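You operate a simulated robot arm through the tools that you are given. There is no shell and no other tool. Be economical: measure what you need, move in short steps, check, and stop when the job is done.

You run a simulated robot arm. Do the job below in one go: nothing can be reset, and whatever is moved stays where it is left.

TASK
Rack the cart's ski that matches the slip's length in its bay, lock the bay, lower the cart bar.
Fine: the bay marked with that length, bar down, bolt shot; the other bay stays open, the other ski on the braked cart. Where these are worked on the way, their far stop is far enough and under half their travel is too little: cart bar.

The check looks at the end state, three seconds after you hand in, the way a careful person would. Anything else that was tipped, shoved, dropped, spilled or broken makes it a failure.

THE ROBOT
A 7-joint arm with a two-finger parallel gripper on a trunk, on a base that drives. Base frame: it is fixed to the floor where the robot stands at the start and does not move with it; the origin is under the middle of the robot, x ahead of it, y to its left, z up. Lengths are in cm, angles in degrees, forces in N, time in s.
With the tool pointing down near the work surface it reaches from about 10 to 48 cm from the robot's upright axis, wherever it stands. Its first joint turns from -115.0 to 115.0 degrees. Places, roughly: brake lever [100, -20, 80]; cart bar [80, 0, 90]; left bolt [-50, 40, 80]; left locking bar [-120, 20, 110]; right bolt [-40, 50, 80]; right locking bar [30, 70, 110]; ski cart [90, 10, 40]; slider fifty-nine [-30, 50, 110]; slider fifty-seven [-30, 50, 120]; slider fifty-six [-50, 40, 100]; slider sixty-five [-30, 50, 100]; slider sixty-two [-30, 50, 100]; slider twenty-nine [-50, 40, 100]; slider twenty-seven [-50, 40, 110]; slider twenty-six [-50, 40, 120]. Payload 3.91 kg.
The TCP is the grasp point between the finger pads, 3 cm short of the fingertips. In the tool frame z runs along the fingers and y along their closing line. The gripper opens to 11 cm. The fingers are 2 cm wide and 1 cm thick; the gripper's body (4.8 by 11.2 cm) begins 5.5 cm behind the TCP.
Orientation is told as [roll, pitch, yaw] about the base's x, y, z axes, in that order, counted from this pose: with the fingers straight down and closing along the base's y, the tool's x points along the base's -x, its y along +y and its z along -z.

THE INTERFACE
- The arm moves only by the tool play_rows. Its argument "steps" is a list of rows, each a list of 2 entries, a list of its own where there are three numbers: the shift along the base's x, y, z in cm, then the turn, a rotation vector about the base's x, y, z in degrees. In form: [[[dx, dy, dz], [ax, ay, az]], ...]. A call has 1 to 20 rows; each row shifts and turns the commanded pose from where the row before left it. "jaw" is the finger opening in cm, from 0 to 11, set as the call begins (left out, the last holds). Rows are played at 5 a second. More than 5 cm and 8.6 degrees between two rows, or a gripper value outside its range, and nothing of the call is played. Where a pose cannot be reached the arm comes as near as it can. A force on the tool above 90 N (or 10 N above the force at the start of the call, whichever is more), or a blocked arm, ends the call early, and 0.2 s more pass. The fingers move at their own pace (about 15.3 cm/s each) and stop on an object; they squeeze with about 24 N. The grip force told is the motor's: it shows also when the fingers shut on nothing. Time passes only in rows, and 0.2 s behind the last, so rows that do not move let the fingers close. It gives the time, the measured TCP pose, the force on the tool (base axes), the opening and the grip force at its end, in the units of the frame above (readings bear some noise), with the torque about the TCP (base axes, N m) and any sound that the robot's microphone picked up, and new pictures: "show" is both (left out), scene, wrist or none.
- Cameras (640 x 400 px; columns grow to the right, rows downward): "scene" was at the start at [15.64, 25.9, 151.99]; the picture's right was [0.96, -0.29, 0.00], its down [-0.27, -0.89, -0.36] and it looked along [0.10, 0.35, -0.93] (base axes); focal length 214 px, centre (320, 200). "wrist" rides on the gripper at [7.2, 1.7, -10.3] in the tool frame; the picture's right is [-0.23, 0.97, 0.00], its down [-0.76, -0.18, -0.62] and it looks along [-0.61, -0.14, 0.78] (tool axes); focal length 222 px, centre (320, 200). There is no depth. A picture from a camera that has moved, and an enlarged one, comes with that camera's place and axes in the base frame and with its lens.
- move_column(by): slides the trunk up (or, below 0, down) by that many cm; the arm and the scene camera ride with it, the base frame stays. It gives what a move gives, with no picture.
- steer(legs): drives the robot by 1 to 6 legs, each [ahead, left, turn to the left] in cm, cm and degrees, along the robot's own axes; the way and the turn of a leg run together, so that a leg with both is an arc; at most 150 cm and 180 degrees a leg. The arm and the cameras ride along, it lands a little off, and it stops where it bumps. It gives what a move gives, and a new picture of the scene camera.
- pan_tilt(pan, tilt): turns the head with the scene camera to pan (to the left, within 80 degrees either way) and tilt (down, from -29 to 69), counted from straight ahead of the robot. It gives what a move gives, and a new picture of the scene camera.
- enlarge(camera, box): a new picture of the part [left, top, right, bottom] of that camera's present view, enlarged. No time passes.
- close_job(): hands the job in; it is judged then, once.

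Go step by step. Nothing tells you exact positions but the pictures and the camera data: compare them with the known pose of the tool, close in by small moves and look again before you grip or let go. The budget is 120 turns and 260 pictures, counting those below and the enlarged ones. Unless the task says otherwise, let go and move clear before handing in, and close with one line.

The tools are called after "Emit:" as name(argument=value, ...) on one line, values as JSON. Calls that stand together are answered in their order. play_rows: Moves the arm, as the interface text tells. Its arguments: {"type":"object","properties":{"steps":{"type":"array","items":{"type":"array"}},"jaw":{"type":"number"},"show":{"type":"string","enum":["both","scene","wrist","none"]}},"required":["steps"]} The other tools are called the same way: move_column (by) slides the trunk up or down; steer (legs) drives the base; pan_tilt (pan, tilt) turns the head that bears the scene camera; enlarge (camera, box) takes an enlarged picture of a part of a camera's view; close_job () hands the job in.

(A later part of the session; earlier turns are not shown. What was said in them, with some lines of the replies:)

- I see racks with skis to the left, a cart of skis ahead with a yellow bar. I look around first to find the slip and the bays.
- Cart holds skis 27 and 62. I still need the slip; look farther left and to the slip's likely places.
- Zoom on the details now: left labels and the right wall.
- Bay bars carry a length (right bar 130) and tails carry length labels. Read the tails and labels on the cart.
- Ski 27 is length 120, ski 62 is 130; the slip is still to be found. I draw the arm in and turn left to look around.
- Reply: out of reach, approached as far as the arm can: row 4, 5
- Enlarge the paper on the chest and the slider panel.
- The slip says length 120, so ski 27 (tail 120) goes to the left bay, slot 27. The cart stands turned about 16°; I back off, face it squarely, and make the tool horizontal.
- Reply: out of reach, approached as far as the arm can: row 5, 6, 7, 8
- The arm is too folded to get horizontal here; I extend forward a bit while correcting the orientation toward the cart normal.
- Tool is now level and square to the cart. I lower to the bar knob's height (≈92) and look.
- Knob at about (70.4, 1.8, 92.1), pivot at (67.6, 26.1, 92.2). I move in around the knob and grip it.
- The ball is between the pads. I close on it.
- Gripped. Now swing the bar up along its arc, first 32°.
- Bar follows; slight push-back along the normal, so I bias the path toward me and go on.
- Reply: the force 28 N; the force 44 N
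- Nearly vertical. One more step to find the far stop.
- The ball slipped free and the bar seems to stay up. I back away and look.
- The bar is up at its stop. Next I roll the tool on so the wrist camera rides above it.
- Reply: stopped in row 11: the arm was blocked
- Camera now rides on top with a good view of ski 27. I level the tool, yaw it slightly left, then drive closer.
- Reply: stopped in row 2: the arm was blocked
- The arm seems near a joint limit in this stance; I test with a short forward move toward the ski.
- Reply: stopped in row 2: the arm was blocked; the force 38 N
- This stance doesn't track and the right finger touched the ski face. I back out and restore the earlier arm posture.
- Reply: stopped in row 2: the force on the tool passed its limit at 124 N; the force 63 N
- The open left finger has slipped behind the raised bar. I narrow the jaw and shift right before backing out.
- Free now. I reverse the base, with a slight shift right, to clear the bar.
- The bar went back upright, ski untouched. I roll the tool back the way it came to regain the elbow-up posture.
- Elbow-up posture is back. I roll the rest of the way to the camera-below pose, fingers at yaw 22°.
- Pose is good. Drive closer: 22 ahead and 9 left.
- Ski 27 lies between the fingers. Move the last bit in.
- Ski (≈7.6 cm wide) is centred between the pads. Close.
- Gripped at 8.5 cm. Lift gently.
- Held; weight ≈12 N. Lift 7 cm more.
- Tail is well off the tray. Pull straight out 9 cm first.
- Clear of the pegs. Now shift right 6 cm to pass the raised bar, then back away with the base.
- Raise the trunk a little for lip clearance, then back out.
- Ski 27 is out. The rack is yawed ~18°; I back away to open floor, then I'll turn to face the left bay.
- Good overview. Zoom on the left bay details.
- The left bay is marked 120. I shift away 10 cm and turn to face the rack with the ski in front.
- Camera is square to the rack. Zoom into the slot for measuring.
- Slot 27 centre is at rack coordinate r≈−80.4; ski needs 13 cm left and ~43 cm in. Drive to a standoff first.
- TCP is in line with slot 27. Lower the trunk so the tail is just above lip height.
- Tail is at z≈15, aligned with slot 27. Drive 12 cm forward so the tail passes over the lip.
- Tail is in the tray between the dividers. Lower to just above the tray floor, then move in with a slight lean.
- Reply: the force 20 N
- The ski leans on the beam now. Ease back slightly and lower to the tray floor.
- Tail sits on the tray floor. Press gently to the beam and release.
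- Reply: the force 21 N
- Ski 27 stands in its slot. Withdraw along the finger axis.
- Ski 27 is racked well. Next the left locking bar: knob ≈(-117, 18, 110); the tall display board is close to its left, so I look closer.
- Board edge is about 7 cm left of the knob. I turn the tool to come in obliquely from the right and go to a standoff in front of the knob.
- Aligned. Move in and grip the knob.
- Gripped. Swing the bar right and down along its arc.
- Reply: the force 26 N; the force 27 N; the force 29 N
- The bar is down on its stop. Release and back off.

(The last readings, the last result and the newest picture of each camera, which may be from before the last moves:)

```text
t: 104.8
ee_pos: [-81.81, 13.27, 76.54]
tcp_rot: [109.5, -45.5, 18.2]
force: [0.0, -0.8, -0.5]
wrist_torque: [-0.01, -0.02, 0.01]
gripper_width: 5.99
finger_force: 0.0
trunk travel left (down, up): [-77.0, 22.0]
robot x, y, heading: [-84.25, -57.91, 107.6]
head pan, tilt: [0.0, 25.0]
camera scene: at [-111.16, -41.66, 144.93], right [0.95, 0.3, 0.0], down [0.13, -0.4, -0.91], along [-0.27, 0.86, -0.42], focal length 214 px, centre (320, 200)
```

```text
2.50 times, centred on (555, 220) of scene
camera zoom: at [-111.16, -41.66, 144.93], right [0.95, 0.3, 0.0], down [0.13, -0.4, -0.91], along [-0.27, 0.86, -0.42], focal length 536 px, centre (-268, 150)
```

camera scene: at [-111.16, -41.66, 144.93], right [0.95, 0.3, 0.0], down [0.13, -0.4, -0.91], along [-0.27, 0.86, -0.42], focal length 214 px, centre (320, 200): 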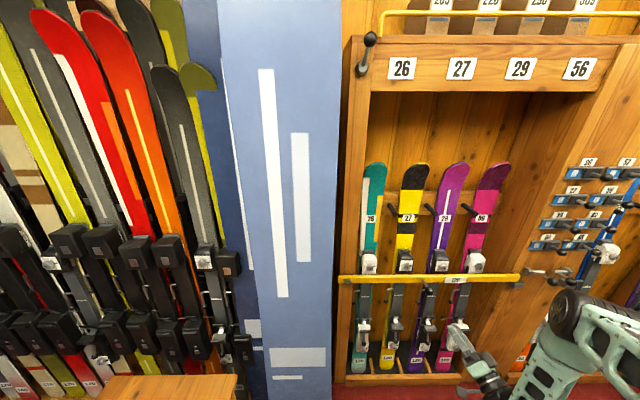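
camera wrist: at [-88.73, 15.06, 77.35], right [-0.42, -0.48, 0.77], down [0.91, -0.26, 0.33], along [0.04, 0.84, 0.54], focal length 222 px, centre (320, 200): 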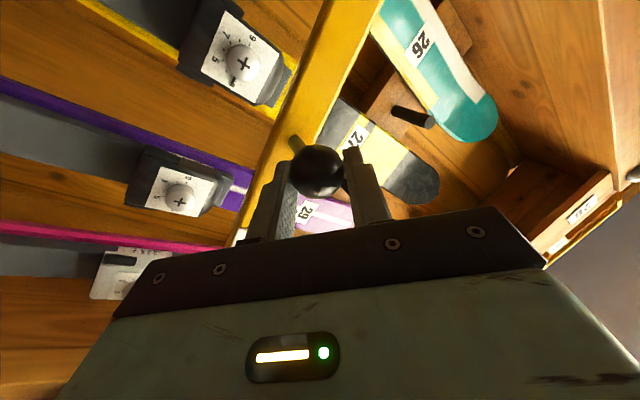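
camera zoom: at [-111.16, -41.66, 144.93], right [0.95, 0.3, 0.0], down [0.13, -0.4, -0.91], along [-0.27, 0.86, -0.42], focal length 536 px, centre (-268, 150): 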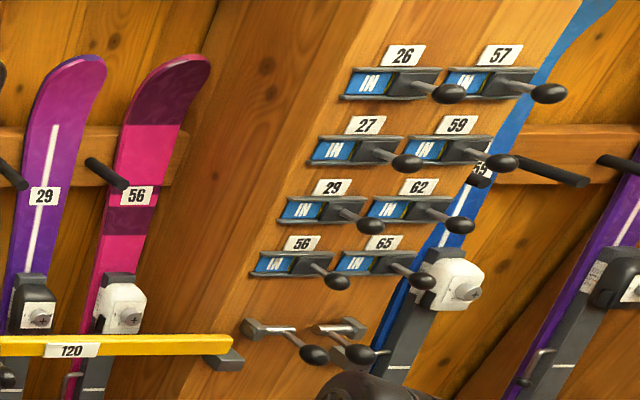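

The bolt knob for the left bay is around (-46, 41, 84). I roll the tool back to level, square to the rack, and drive right.

Emit:
play_rows(steps=[[[0.5, -1.5, 1], [2.4, -7.6, 0]], [[0.5, -1.5, 1], [2.4, -7.6, 0]], [[0.5, -1.5, 1], [2.4, -7.6, 0]], [[0, 0, 1], [2.4, -7.6, 0]], [[0, 0, 1], [2.4, -7.6, 0]], [[0, 0, 1], [1.2, -3.8, 0]], [[0, 0, 0], [0, 0, -7]], [[0, 0, 0], [0, 0, -7]], [[0, 0, 0], [0, 0, -6]]], show="none", jaw=5)

Emit:
steer(legs=[[0, -42, 0]])

Emit:
enlarge(camera="wrist", box=[0, 0, 640, 400])

```text
t: 106.8
ee_pos: [-80.2, 8.88, 82.56]
tcp_rot: [78.4, -89.1, 29.1]
force: [0.1, -0.7, 0.4]
wrist_torque: [-0.02, 0.0, -0.01]
gripper_width: 5.0
finger_force: 0.0
trunk travel left (down, up): [-77.0, 22.0]
robot x, y, heading: [-84.42, -57.53, 107.3]
head pan, tilt: [0.0, 25.0]
```

```text
t: 109.3
ee_pos: [-40.35, 21.46, 82.56]
tcp_rot: [79.2, -89.1, 28.5]
force: [0.0, 1.1, -0.8]
wrist_torque: [0.04, 0.0, -0.03]
gripper_width: 5.01
finger_force: 0.1
trunk travel left (down, up): [-77.0, 22.0]
robot x, y, heading: [-44.11, -45.33, 107.5]
head pan, tilt: [0.0, 25.0]
camera scene: at [-71.08, -29.03, 144.94], right [0.95, 0.3, 0.0], down [0.13, -0.4, -0.91], along [-0.27, 0.86, -0.42], focal length 214 px, centre (320, 200)
```

scene: 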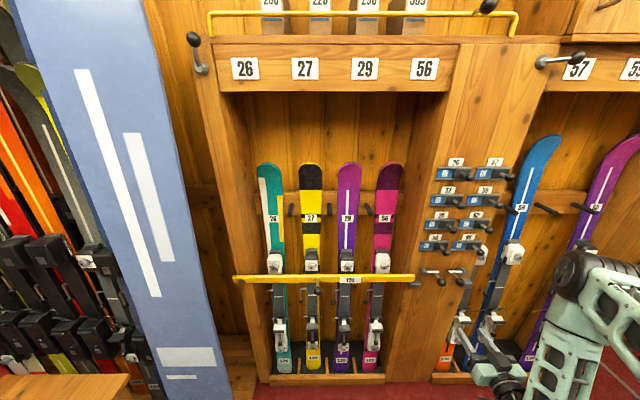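

```text
1.00 times, centred on (320, 200) of wrist (not enlarged: the box is as wide or as high as the picture)
camera zoom: at [-38.84, 11.14, 75.49], right [-0.92, -0.29, 0.24], down [0.37, -0.53, 0.76], along [-0.09, 0.79, 0.6], focal length 222 px, centre (320, 200)
```

zoom: 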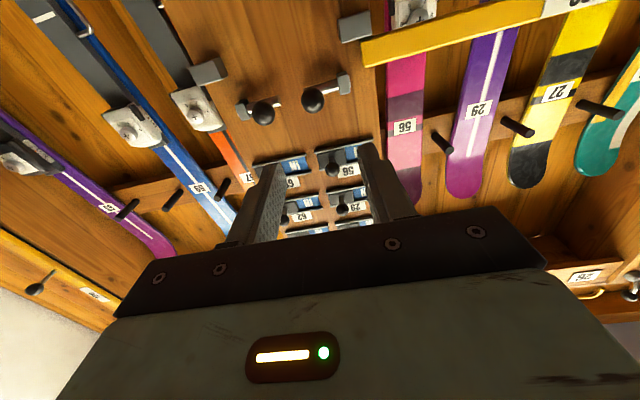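

Emit:
enlarge(camera="scene", box=[390, 220, 510, 310])

Emit:
enlarge(camera="wrist", box=[210, 0, 410, 150])

```text
4.44 times, centred on (450, 265) of scene
camera zoom: at [-71.08, -29.03, 144.94], right [0.95, 0.3, 0.0], down [0.13, -0.4, -0.91], along [-0.27, 0.86, -0.42], focal length 953 px, centre (-258, -89)
```

zoom: 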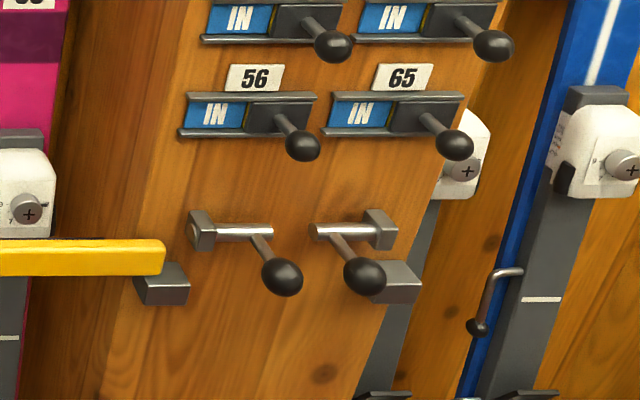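

```text
2.67 times, centred on (310, 75) of wrist
camera zoom: at [-38.84, 11.14, 75.49], right [-0.92, -0.29, 0.24], down [0.37, -0.53, 0.76], along [-0.09, 0.79, 0.6], focal length 592 px, centre (347, 533)
```

zoom: 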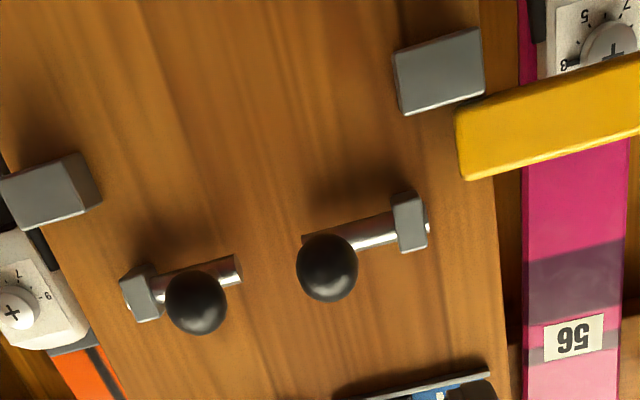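

Left bolt knob at (-45.5, 41.4, 82.9). Move in and grip it.

Emit:
play_rows(steps=[[[-1.2, 4.7, 0.1], [0, 0, 0]], [[-1.2, 4.7, 0.1], [0, 0, 0]], [[-1.2, 4.7, 0.1], [0, 0, 0]], [[-1.17, 4.6, 0], [0, 0, 0]], [[0, 0, 0], [0, 0, 0]]])

```text
t: 110.5
ee_pos: [-44.94, 40.45, 82.95]
tcp_rot: [78.5, -89.1, 29.0]
force: [0.3, 0.0, -0.4]
wrist_torque: [-0.02, 0.0, -0.02]
gripper_width: 4.99
finger_force: 0.1
trunk travel left (down, up): [-77.0, 22.0]
robot x, y, heading: [-43.89, -44.96, 108.0]
head pan, tilt: [0.0, 25.0]
camera scene: at [-71.08, -29.04, 144.94], right [0.95, 0.3, 0.0], down [0.13, -0.4, -0.91], along [-0.27, 0.86, -0.42], focal length 214 px, centre (320, 200)
camera wrist: at [-43.56, 29.97, 75.79], right [-0.92, -0.29, 0.24], down [0.37, -0.53, 0.76], along [-0.09, 0.79, 0.6], focal length 222 px, centre (320, 200)
```

scene: 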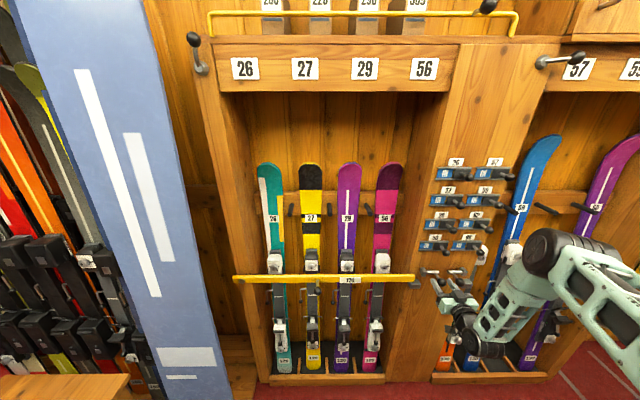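
wrist: 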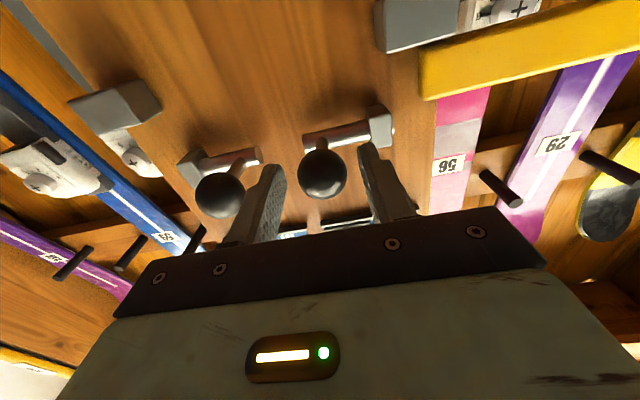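

Knob is between the pads, the right knob is clear. Close and slide left.

Emit:
play_rows(steps=[[[0, 0, 0], [0, 0, 0]], [[0, 0, 0], [0, 0, 0]], [[-1.2, -0.38, 0], [0, 0, 0]], [[-1.2, -0.38, 0], [0, 0, 0]], [[-1.2, -0.38, 0], [0, 0, 0]]], jaw=0)

Emit:
enlarge(camera="scene", box=[390, 220, 510, 310])

```text
t: 111.7
ee_pos: [-48.78, 39.19, 82.87]
tcp_rot: [81.7, -89.1, 26.1]
force: [-5.2, 9.1, -0.6]
wrist_torque: [-0.13, -0.18, 0.07]
gripper_width: 3.14
finger_force: 44.9
trunk travel left (down, up): [-77.0, 22.0]
robot x, y, heading: [-44.36, -45.39, 107.8]
head pan, tilt: [0.0, 25.0]
camera scene: at [-71.1, -28.99, 144.93], right [0.95, 0.3, 0.0], down [0.13, -0.4, -0.91], along [-0.27, 0.86, -0.42], focal length 214 px, centre (320, 200)
camera wrist: at [-47.34, 28.71, 75.79], right [-0.92, -0.3, 0.24], down [0.37, -0.53, 0.76], along [-0.1, 0.79, 0.6], focal length 222 px, centre (320, 200)
```

scene: 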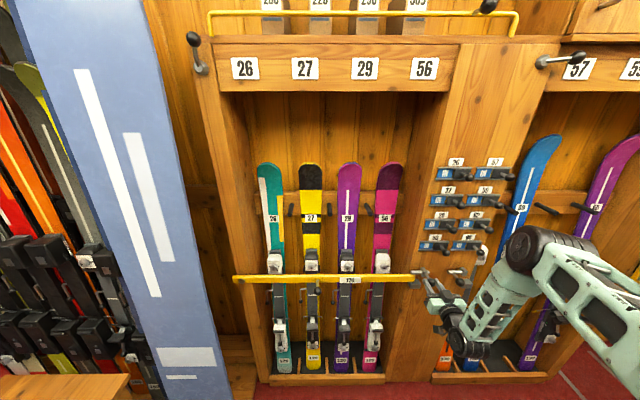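
wrist: 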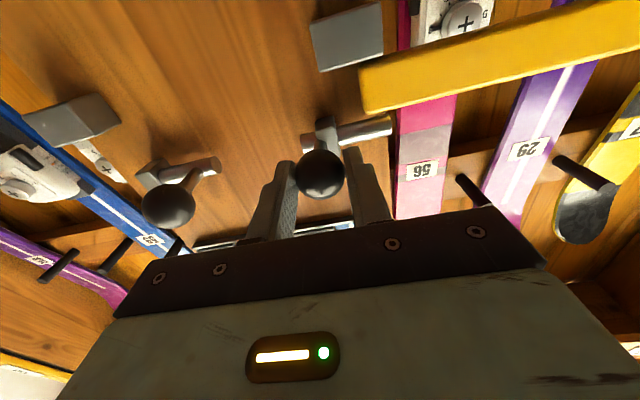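

```text
4.44 times, centred on (450, 265) of scene
camera zoom: at [-71.1, -28.99, 144.93], right [0.95, 0.3, 0.0], down [0.13, -0.4, -0.91], along [-0.27, 0.86, -0.42], focal length 953 px, centre (-258, -89)
```

zoom: 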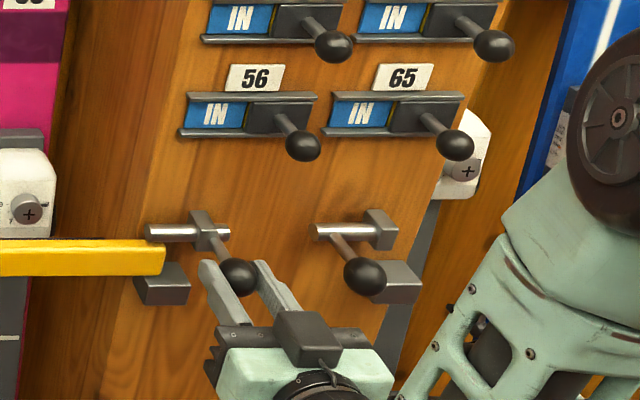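

The bolt is sliding over the bar end. Push to its stop.

Emit:
play_rows(steps=[[[-0.7, -0.22, 0], [0, 0, 0]], [[-0.7, -0.22, 0], [0, 0, 0]], [[-0.7, -0.22, 0], [0, 0, 0]]], show="none")

Emit:
enlarge(camera="scene", box=[390, 220, 510, 310])

```text
t: 112.5
ee_pos: [-48.95, 39.12, 82.95]
tcp_rot: [77.2, -89.6, 28.9]
force: [64.2, 39.8, -1.1]
wrist_torque: [-0.11, -0.02, -0.65]
gripper_width: 3.12
finger_force: 44.9
trunk travel left (down, up): [-77.0, 22.0]
robot x, y, heading: [-44.09, -45.15, 107.7]
head pan, tilt: [0.0, 25.0]
```

```text
4.44 times, centred on (450, 265) of scene
camera zoom: at [-70.69, -28.77, 144.97], right [0.95, 0.3, 0.0], down [0.13, -0.4, -0.91], along [-0.27, 0.86, -0.42], focal length 953 px, centre (-258, -89)
```

zoom: 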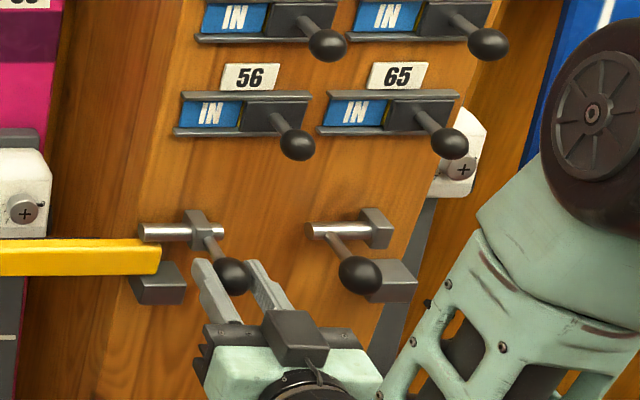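

At the stop. Relax the push, open, and back off.

Emit:
play_rows(steps=[[[0.9, 0.28, 0], [0, 0, 0]], [[0.8, 0.24, 0], [0, 0, 0]]], show="none")

Emit:
play_rows(steps=[[[0, 0, 0], [0, 0, 0]], [[0, 0, 0], [0, 0, 0]], [[0.9, -2.86, 0], [0, 0, 0]], [[0.9, -2.86, 0], [0, 0, 0]], [[0.9, -2.86, 0], [0, 0, 0]], [[0.9, -2.86, 0], [0, 0, 0]]], jaw=5)

Emit:
enlarge(camera="scene", box=[390, 220, 510, 310])

```text
t: 113.1
ee_pos: [-48.98, 39.06, 82.88]
tcp_rot: [84.4, -89.0, 22.8]
force: [26.0, 21.7, 8.1]
wrist_torque: [0.72, 0.05, -0.62]
gripper_width: 3.17
finger_force: 44.5
trunk travel left (down, up): [-77.0, 22.0]
robot x, y, heading: [-44.19, -45.39, 107.9]
head pan, tilt: [0.0, 25.0]
```

```text
t: 114.5
ee_pos: [-45.5, 27.59, 82.96]
tcp_rot: [78.8, -89.0, 29.0]
force: [0.8, -0.8, 0.2]
wrist_torque: [0.03, 0.02, 0.02]
gripper_width: 5.02
finger_force: 0.0
trunk travel left (down, up): [-77.0, 22.0]
robot x, y, heading: [-44.19, -45.41, 107.9]
head pan, tilt: [0.0, 25.0]
camera scene: at [-71.08, -29.02, 144.93], right [0.95, 0.3, 0.0], down [0.13, -0.4, -0.91], along [-0.28, 0.86, -0.42], focal length 214 px, centre (320, 200)
camera wrist: at [-44.03, 17.05, 75.79], right [-0.92, -0.29, 0.24], down [0.37, -0.53, 0.76], along [-0.09, 0.79, 0.6], focal length 222 px, centre (320, 200)
```

scene: 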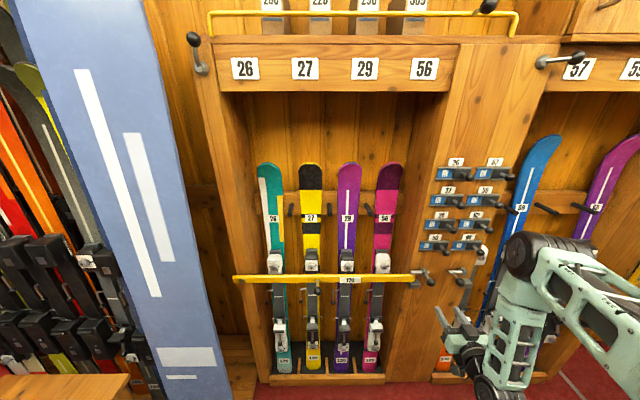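
wrist: 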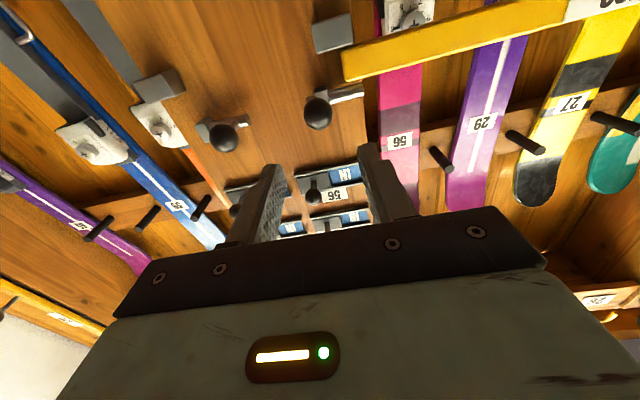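

```text
4.44 times, centred on (450, 265) of scene
camera zoom: at [-71.08, -29.02, 144.93], right [0.95, 0.3, 0.0], down [0.13, -0.4, -0.91], along [-0.28, 0.86, -0.42], focal length 953 px, centre (-258, -89)
```

zoom: 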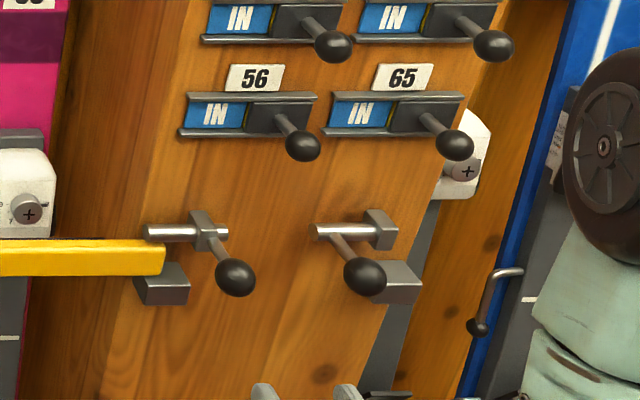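

Bar down and bolt shot. Now back to the cart: raise the trunk, back off, turn and approach.

Emit:
move_column(by=17)

Emit:
steer(legs=[[-25, 0, 0], [0, 0, -91.9], [30, 59, 0]])

Emit:
pan_tilt(pan=-10, tilt=35)

Emit:
enlarge(camera="wrist", box=[0, 0, 640, 400])

```text
t: 116.5
ee_pos: [-45.43, 27.53, 99.87]
tcp_rot: [78.8, -89.1, 28.8]
force: [-1.0, 0.1, -0.5]
wrist_torque: [0.01, -0.01, 0.0]
gripper_width: 5.01
finger_force: 0.1
trunk travel left (down, up): [-94.0, 5.0]
robot x, y, heading: [-44.27, -45.1, 107.6]
head pan, tilt: [0.0, 25.0]
```

```text
t: 125.5
ee_pos: [49.63, -6.35, 99.87]
tcp_rot: [79.3, -89.1, -63.9]
force: [1.0, 0.1, 0.4]
wrist_torque: [0.04, 0.01, 0.0]
gripper_width: 5.02
finger_force: 0.0
trunk travel left (down, up): [-94.0, 5.0]
robot x, y, heading: [-23.01, -4.28, 15.1]
head pan, tilt: [0.0, 25.0]
camera scene: at [-6.12, 21.61, 161.94], right [0.26, -0.97, 0.0], down [-0.41, -0.11, -0.91], along [0.87, 0.24, -0.42], focal length 214 px, centre (320, 200)
```

scene: 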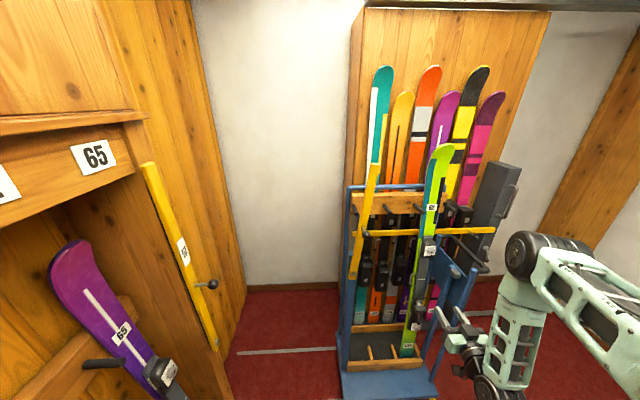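

```text
t: 126.2
ee_pos: [49.59, -6.27, 99.79]
tcp_rot: [78.8, -89.2, -63.6]
force: [1.0, 0.9, -0.4]
wrist_torque: [0.0, -0.01, 0.02]
gripper_width: 5.03
finger_force: 0.0
trunk travel left (down, up): [-94.0, 5.0]
robot x, y, heading: [-23.4, -4.35, 15.5]
head pan, tilt: [-10.0, 35.0]
camera scene: at [-6.24, 20.0, 160.36], right [0.09, -1.0, 0.0], down [-0.57, -0.05, -0.82], along [0.82, 0.07, -0.57], focal length 214 px, centre (320, 200)
```

scene: 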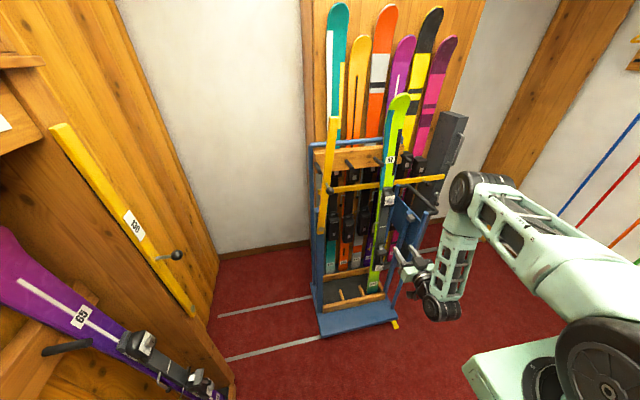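

```text
1.00 times, centred on (320, 200) of wrist (not enlarged: the box is as wide or as high as the picture)
camera zoom: at [39.1, -7.3, 92.79], right [-0.25, 0.94, 0.24], down [-0.55, -0.35, 0.76], along [0.8, 0.06, 0.6], focal length 222 px, centre (320, 200)
```

zoom: 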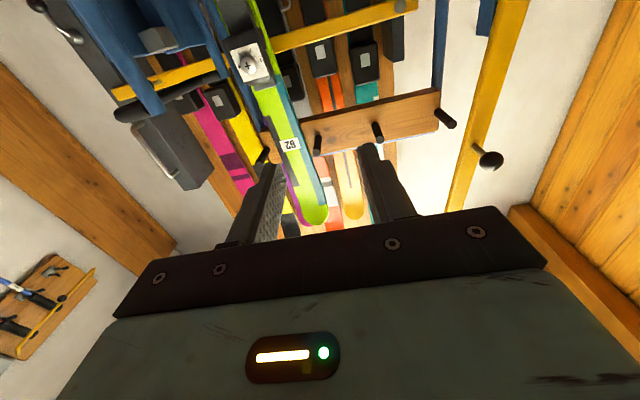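

Knob of the raised cart bar is at about (63.8, 22.1, 116). Drive a bit closer and go to a standoff in front of it.

Emit:
steer(legs=[[6, 6, 0]])

Emit:
play_rows(steps=[[[0, 3.05, 2.7], [0, 0, 0]], [[0, 3.05, 2.7], [0, 0, 0]], [[0, 3.05, 2.7], [0, 0, 0]], [[0, 3.05, 2.7], [0, 0, 0]], [[0, 3.05, 2.7], [0, 0, 0]], [[0, 3.05, 2.7], [0, 0, 0]]])

```text
t: 127.3
ee_pos: [53.82, 1.04, 99.82]
tcp_rot: [79.3, -89.1, -64.0]
force: [-0.7, 0.0, -0.1]
wrist_torque: [0.02, 0.03, -0.01]
gripper_width: 4.99
finger_force: 0.1
trunk travel left (down, up): [-94.0, 5.0]
robot x, y, heading: [-18.84, 3.19, 15.1]
head pan, tilt: [-10.0, 35.0]
camera scene: at [-2.0, 27.35, 160.36], right [0.09, -1.0, 0.0], down [-0.57, -0.05, -0.82], along [0.82, 0.07, -0.57], focal length 214 px, centre (320, 200)
```

scene: 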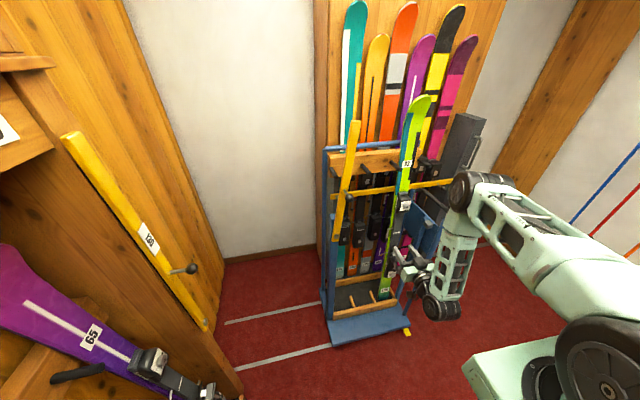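

```text
t: 128.7
ee_pos: [53.69, 19.32, 116.08]
tcp_rot: [76.3, -89.0, -61.3]
force: [0.3, -0.6, 0.2]
wrist_torque: [0.01, 0.01, 0.02]
gripper_width: 5.03
finger_force: 0.0
trunk travel left (down, up): [-94.0, 5.0]
robot x, y, heading: [-18.72, 3.32, 15.1]
head pan, tilt: [-10.0, 35.0]
camera scene: at [-1.95, 27.32, 160.36], right [0.09, -1.0, 0.0], down [-0.57, -0.05, -0.82], along [0.82, 0.07, -0.57], focal length 214 px, centre (320, 200)
camera wrist: at [43.33, 18.37, 108.94], right [-0.25, 0.94, 0.24], down [-0.55, -0.35, 0.76], along [0.8, 0.06, 0.6], focal length 222 px, centre (320, 200)
```

scene: 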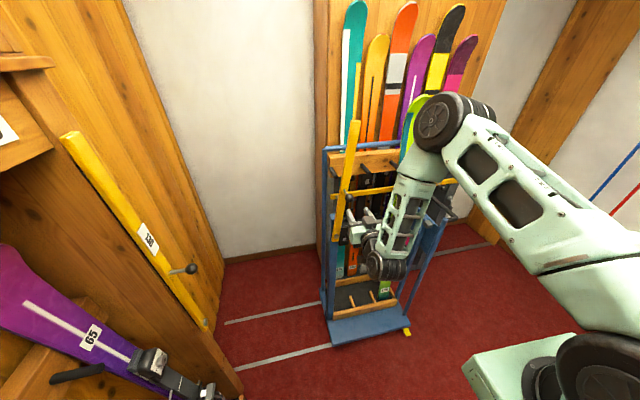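
wrist: 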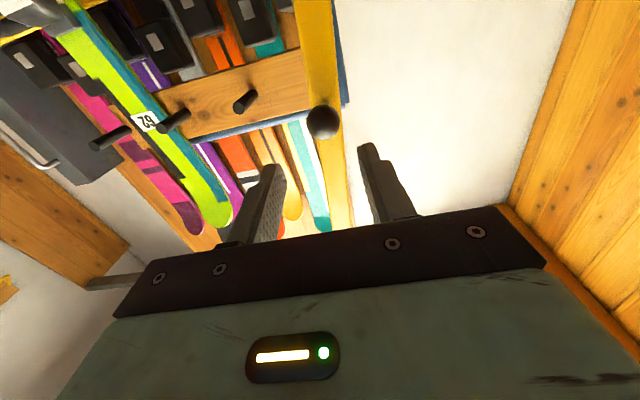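

Emit:
play_rows(steps=[[[3.1, 0.9, 0], [0, 0, 0]], [[3.1, 0.9, 0], [0, 0, 0]], [[3.2, 0.9, 0], [0, 0, 0]], [[0, 0, 0], [0, 0, 0]]], show="none")

Emit:
play_rows(steps=[[[0, 0, 0], [0, 0, 0]], [[0, 0, 0], [0, 0, 0]]], jaw=0, show="wrist")

```text
t: 129.7
ee_pos: [63.14, 22.1, 116.03]
tcp_rot: [79.2, -89.1, -64.1]
force: [0.3, 0.0, 0.7]
wrist_torque: [0.04, 0.03, -0.01]
gripper_width: 5.03
finger_force: 0.0
trunk travel left (down, up): [-94.0, 5.0]
robot x, y, heading: [-19.13, 3.2, 15.3]
head pan, tilt: [-10.0, 35.0]
```

```text
t: 130.3
ee_pos: [63.15, 22.21, 116.05]
tcp_rot: [79.8, -89.1, -64.7]
force: [1.8, 1.4, 0.3]
wrist_torque: [0.09, 0.22, -0.01]
gripper_width: 3.17
finger_force: 45.4
trunk travel left (down, up): [-94.0, 5.0]
robot x, y, heading: [-18.9, 3.03, 15.3]
head pan, tilt: [-10.0, 35.0]
camera wrist: at [52.72, 21.13, 108.9], right [-0.25, 0.94, 0.24], down [-0.55, -0.35, 0.76], along [0.8, 0.06, 0.6], focal length 222 px, centre (320, 200)
```

wrist: 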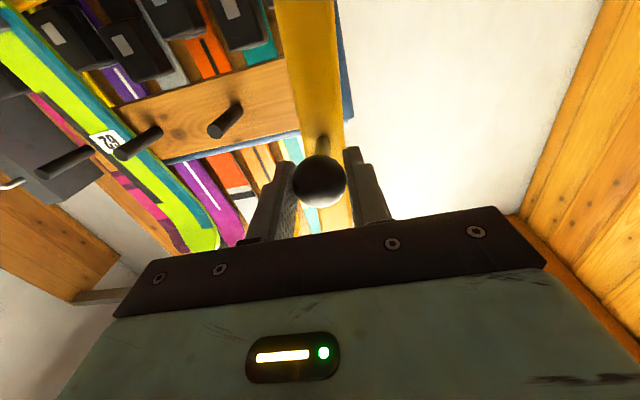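

Gripped. Lower the bar along its arc.

Emit:
play_rows(steps=[[[1.0, -3.27, -0.67], [3.85, 1.07, 0]], [[0.96, -3.15, -1.16], [3.85, 1.07, 0]], [[0.91, -2.96, -1.62], [3.85, 1.07, 0]], [[0.84, -2.7, -2.05], [3.85, 1.07, 0]]])

```text
t: 131.3
ee_pos: [67.03, 9.92, 110.4]
tcp_rot: [89.1, -73.1, -74.2]
force: [20.0, -0.1, 4.2]
wrist_torque: [0.16, -0.07, -0.1]
gripper_width: 3.14
finger_force: 44.7
trunk travel left (down, up): [-94.0, 5.0]
robot x, y, heading: [-18.77, 2.91, 15.2]
head pan, tilt: [-10.0, 35.0]
camera scene: at [-1.88, 27.39, 160.34], right [0.09, -1.0, 0.0], down [-0.57, -0.05, -0.82], along [0.82, 0.07, -0.57], focal length 214 px, centre (320, 200)
camera wrist: at [56.09, 10.74, 104.11], right [-0.22, 0.84, 0.5], down [-0.5, -0.54, 0.68], along [0.84, -0.1, 0.54], focal length 222 px, centre (320, 200)
```

scene: 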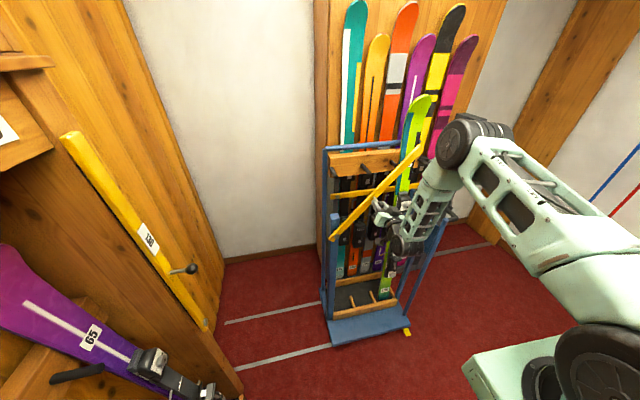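
wrist: 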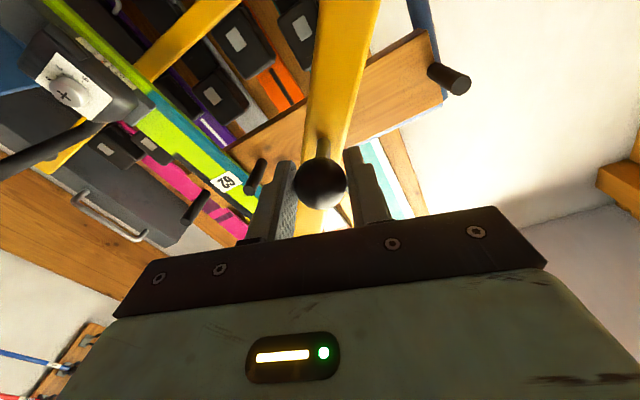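

Emit:
play_rows(steps=[[[1.1, -2.28, -2.44], [3.85, 1.07, 0]], [[0.66, -2.02, -2.77], [3.85, 1.07, 0]], [[0.54, -1.61, -3.05], [3.85, 1.07, 0]], [[0.42, -1.17, -3.26], [3.85, 1.07, 0]]], show="scene")

```text
t: 132.3
ee_pos: [69.33, 2.8, 98.83]
tcp_rot: [88.7, -57.0, -73.7]
force: [-19.4, -8.7, -3.9]
wrist_torque: [0.18, -0.26, -0.46]
gripper_width: 3.17
finger_force: 45.3
trunk travel left (down, up): [-94.0, 5.0]
robot x, y, heading: [-19.17, 2.98, 15.1]
head pan, tilt: [-10.0, 35.0]
camera scene: at [-2.11, 27.32, 160.36], right [0.09, -1.0, 0.0], down [-0.57, -0.05, -0.82], along [0.82, 0.07, -0.57], focal length 214 px, centre (320, 200)
```

scene: 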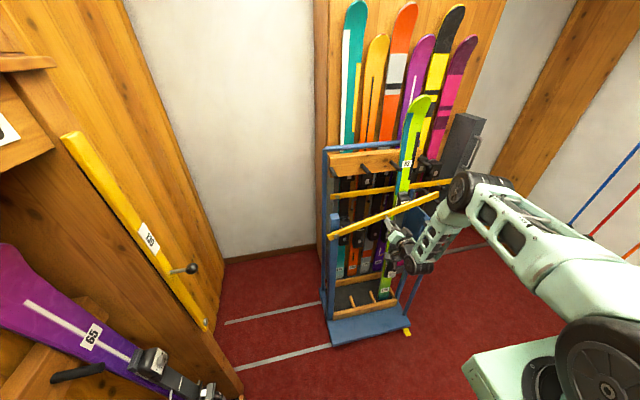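

Emit:
play_rows(steps=[[[-0.2, -0.84, -3.41], [3.85, 1.07, 0]], [[0.07, -0.24, -3.0], [3.85, 1.07, 0]], [[0, 0, -1.2], [0, 0, 0]], [[0, 0, 0], [0, 0, 0]]], show="scene")

Emit:
enlarge(camera="scene", box=[310, 140, 470, 300])

```text
t: 133.3
ee_pos: [69.54, 1.91, 91.66]
tcp_rot: [89.7, -49.2, -74.2]
force: [14.7, 4.3, 1.0]
wrist_torque: [0.47, -0.19, -0.23]
gripper_width: 3.18
finger_force: 44.9
trunk travel left (down, up): [-94.0, 5.0]
robot x, y, heading: [-18.64, 3.1, 15.2]
head pan, tilt: [-10.0, 35.0]
camera scene: at [-1.89, 27.39, 160.35], right [0.09, -1.0, 0.0], down [-0.57, -0.05, -0.82], along [0.82, 0.07, -0.57], focal length 214 px, centre (320, 200)
```

scene: 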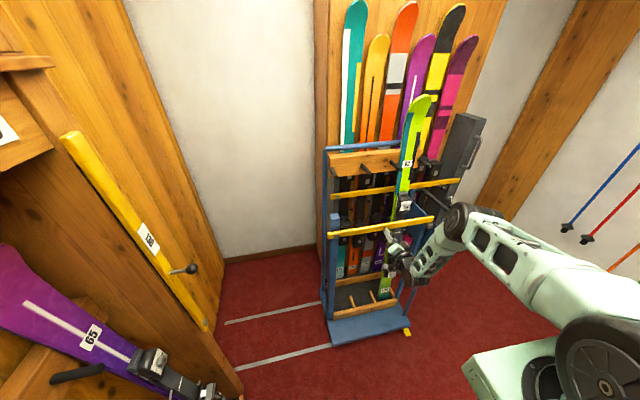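

```text
2.50 times, centred on (390, 220) of scene
camera zoom: at [-1.89, 27.39, 160.35], right [0.09, -1.0, 0.0], down [-0.57, -0.05, -0.82], along [0.82, 0.07, -0.57], focal length 536 px, centre (145, 150)
```

zoom: 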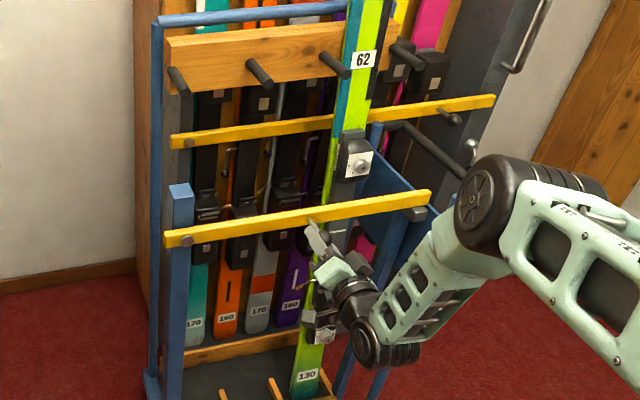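

Bar looks down on its rest; press slightly to confirm the stop.

Emit:
play_rows(steps=[[[0, 0, -0.8], [0, 0, 0]], [[0, 0, 0], [0, 0, 0]]], show="none")

```text
t: 133.9
ee_pos: [69.77, 1.87, 91.42]
tcp_rot: [90.9, -49.2, -75.4]
force: [-2.4, 5.2, 48.4]
wrist_torque: [-0.18, 0.28, 0.49]
gripper_width: 3.13
finger_force: 44.7
trunk travel left (down, up): [-94.0, 5.0]
robot x, y, heading: [-18.73, 3.19, 14.9]
head pan, tilt: [-10.0, 35.0]
```

At the stop. Relax, open, and move clear.

Emit:
play_rows(steps=[[[0, 0, 0.7], [0, 0, 0]]], show="none")

Emit:
play_rows(steps=[[[0, 0, 0], [0, 0, 0]], [[0, 0, 0], [0, 0, 0]], [[-2.9, -0.8, 0], [0, 0, 0]], [[-2.9, -0.8, 0], [0, 0, 0]], [[-2.9, -0.8, 0], [0, 0, 0]], [[-2.9, -0.8, 0], [0, 0, 0]]], jaw=6, show="none")

Emit:
steer(legs=[[-25, 0, 0]])

Emit:
enlarge(camera="scene", box=[280, 100, 460, 360])

Emit:
pan_tilt(pan=80, tilt=30)

```text
t: 134.3
ee_pos: [69.67, 1.89, 91.43]
tcp_rot: [89.8, -49.2, -74.4]
force: [18.4, 12.1, 18.8]
wrist_torque: [0.18, -0.68, -0.51]
gripper_width: 3.15
finger_force: 44.8
trunk travel left (down, up): [-94.0, 5.0]
robot x, y, heading: [-19.14, 3.03, 15.1]
head pan, tilt: [-10.0, 35.0]
```

```text
t: 135.7
ee_pos: [57.87, -1.35, 91.36]
tcp_rot: [89.4, -49.1, -74.3]
force: [0.1, -0.2, -0.4]
wrist_torque: [-0.02, 0.01, 0.01]
gripper_width: 5.99
finger_force: 0.1
trunk travel left (down, up): [-94.0, 5.0]
robot x, y, heading: [-19.03, 3.12, 15.5]
head pan, tilt: [-10.0, 35.0]
```

```text
t: 137.5
ee_pos: [33.74, -7.97, 91.28]
tcp_rot: [89.4, -49.0, -74.2]
force: [-0.8, 1.0, -0.4]
wrist_torque: [0.02, -0.03, 0.01]
gripper_width: 5.98
finger_force: 0.1
trunk travel left (down, up): [-94.0, 5.0]
robot x, y, heading: [-43.49, -3.92, 15.5]
head pan, tilt: [-10.0, 35.0]
camera scene: at [-26.32, 20.77, 160.36], right [0.09, -1.0, 0.0], down [-0.57, -0.05, -0.82], along [0.82, 0.07, -0.57], focal length 214 px, centre (320, 200)
```

scene: 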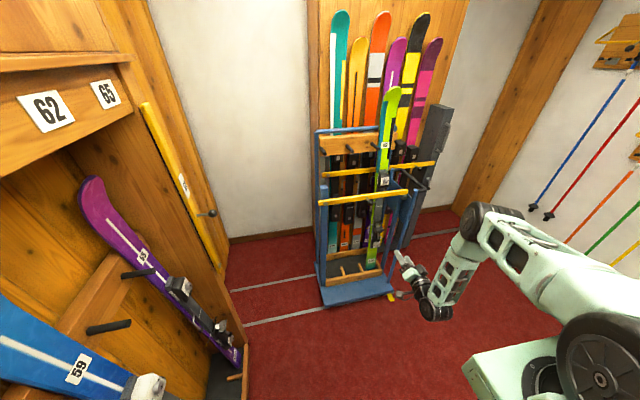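

```text
1.54 times, centred on (370, 230) of scene
camera zoom: at [-26.32, 20.77, 160.36], right [0.09, -1.0, 0.0], down [-0.57, -0.05, -0.82], along [0.82, 0.07, -0.57], focal length 330 px, centre (243, 154)
```

zoom: 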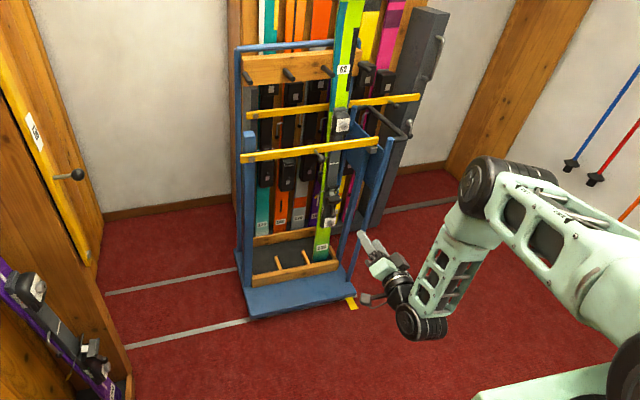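

```text
t: 139.1
ee_pos: [33.65, -7.94, 91.3]
tcp_rot: [89.4, -49.1, -74.2]
force: [0.3, 0.2, 0.9]
wrist_torque: [0.01, -0.01, -0.02]
gripper_width: 5.97
finger_force: 0.1
trunk travel left (down, up): [-94.0, 5.0]
robot x, y, heading: [-43.34, -3.4, 15.4]
head pan, tilt: [80.0, 30.0]
camera scene: at [-35.91, 28.99, 161.14], right [1.0, 0.09, 0.0], down [0.04, -0.5, -0.87], along [-0.08, 0.86, -0.5], focal length 214 px, centre (320, 200)
```

scene: 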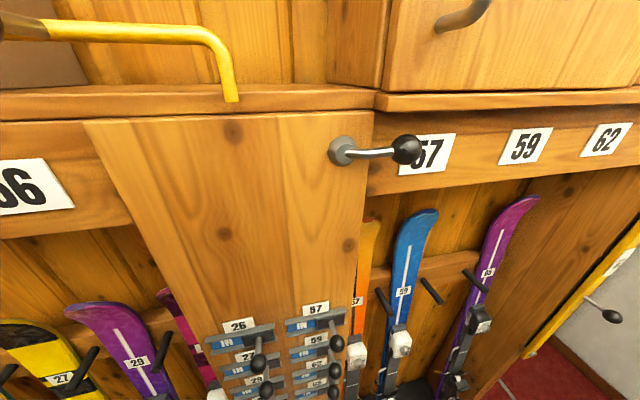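

Everything is in place: ski 27 in the barred and bolted 120 bay, ski 62 on the cart with its bar down, the 130 bay open. I hand in.

Emit:
close_job()

```text
The job is handed in.
```

I racked ski 27, the 120 cm ski on the slip, in slot 27 of the bay marked 120. That bay's bar is down with its bolt shot, and the cart bar is back down. Ski 62 is still on the cart, I didn't touch the brake lever, and the 130 bay is open. On a first try at ski 27 the gripper snagged the raised cart bar and touched the ski. I backed out, the ski stayed in place, and I saw no damage.
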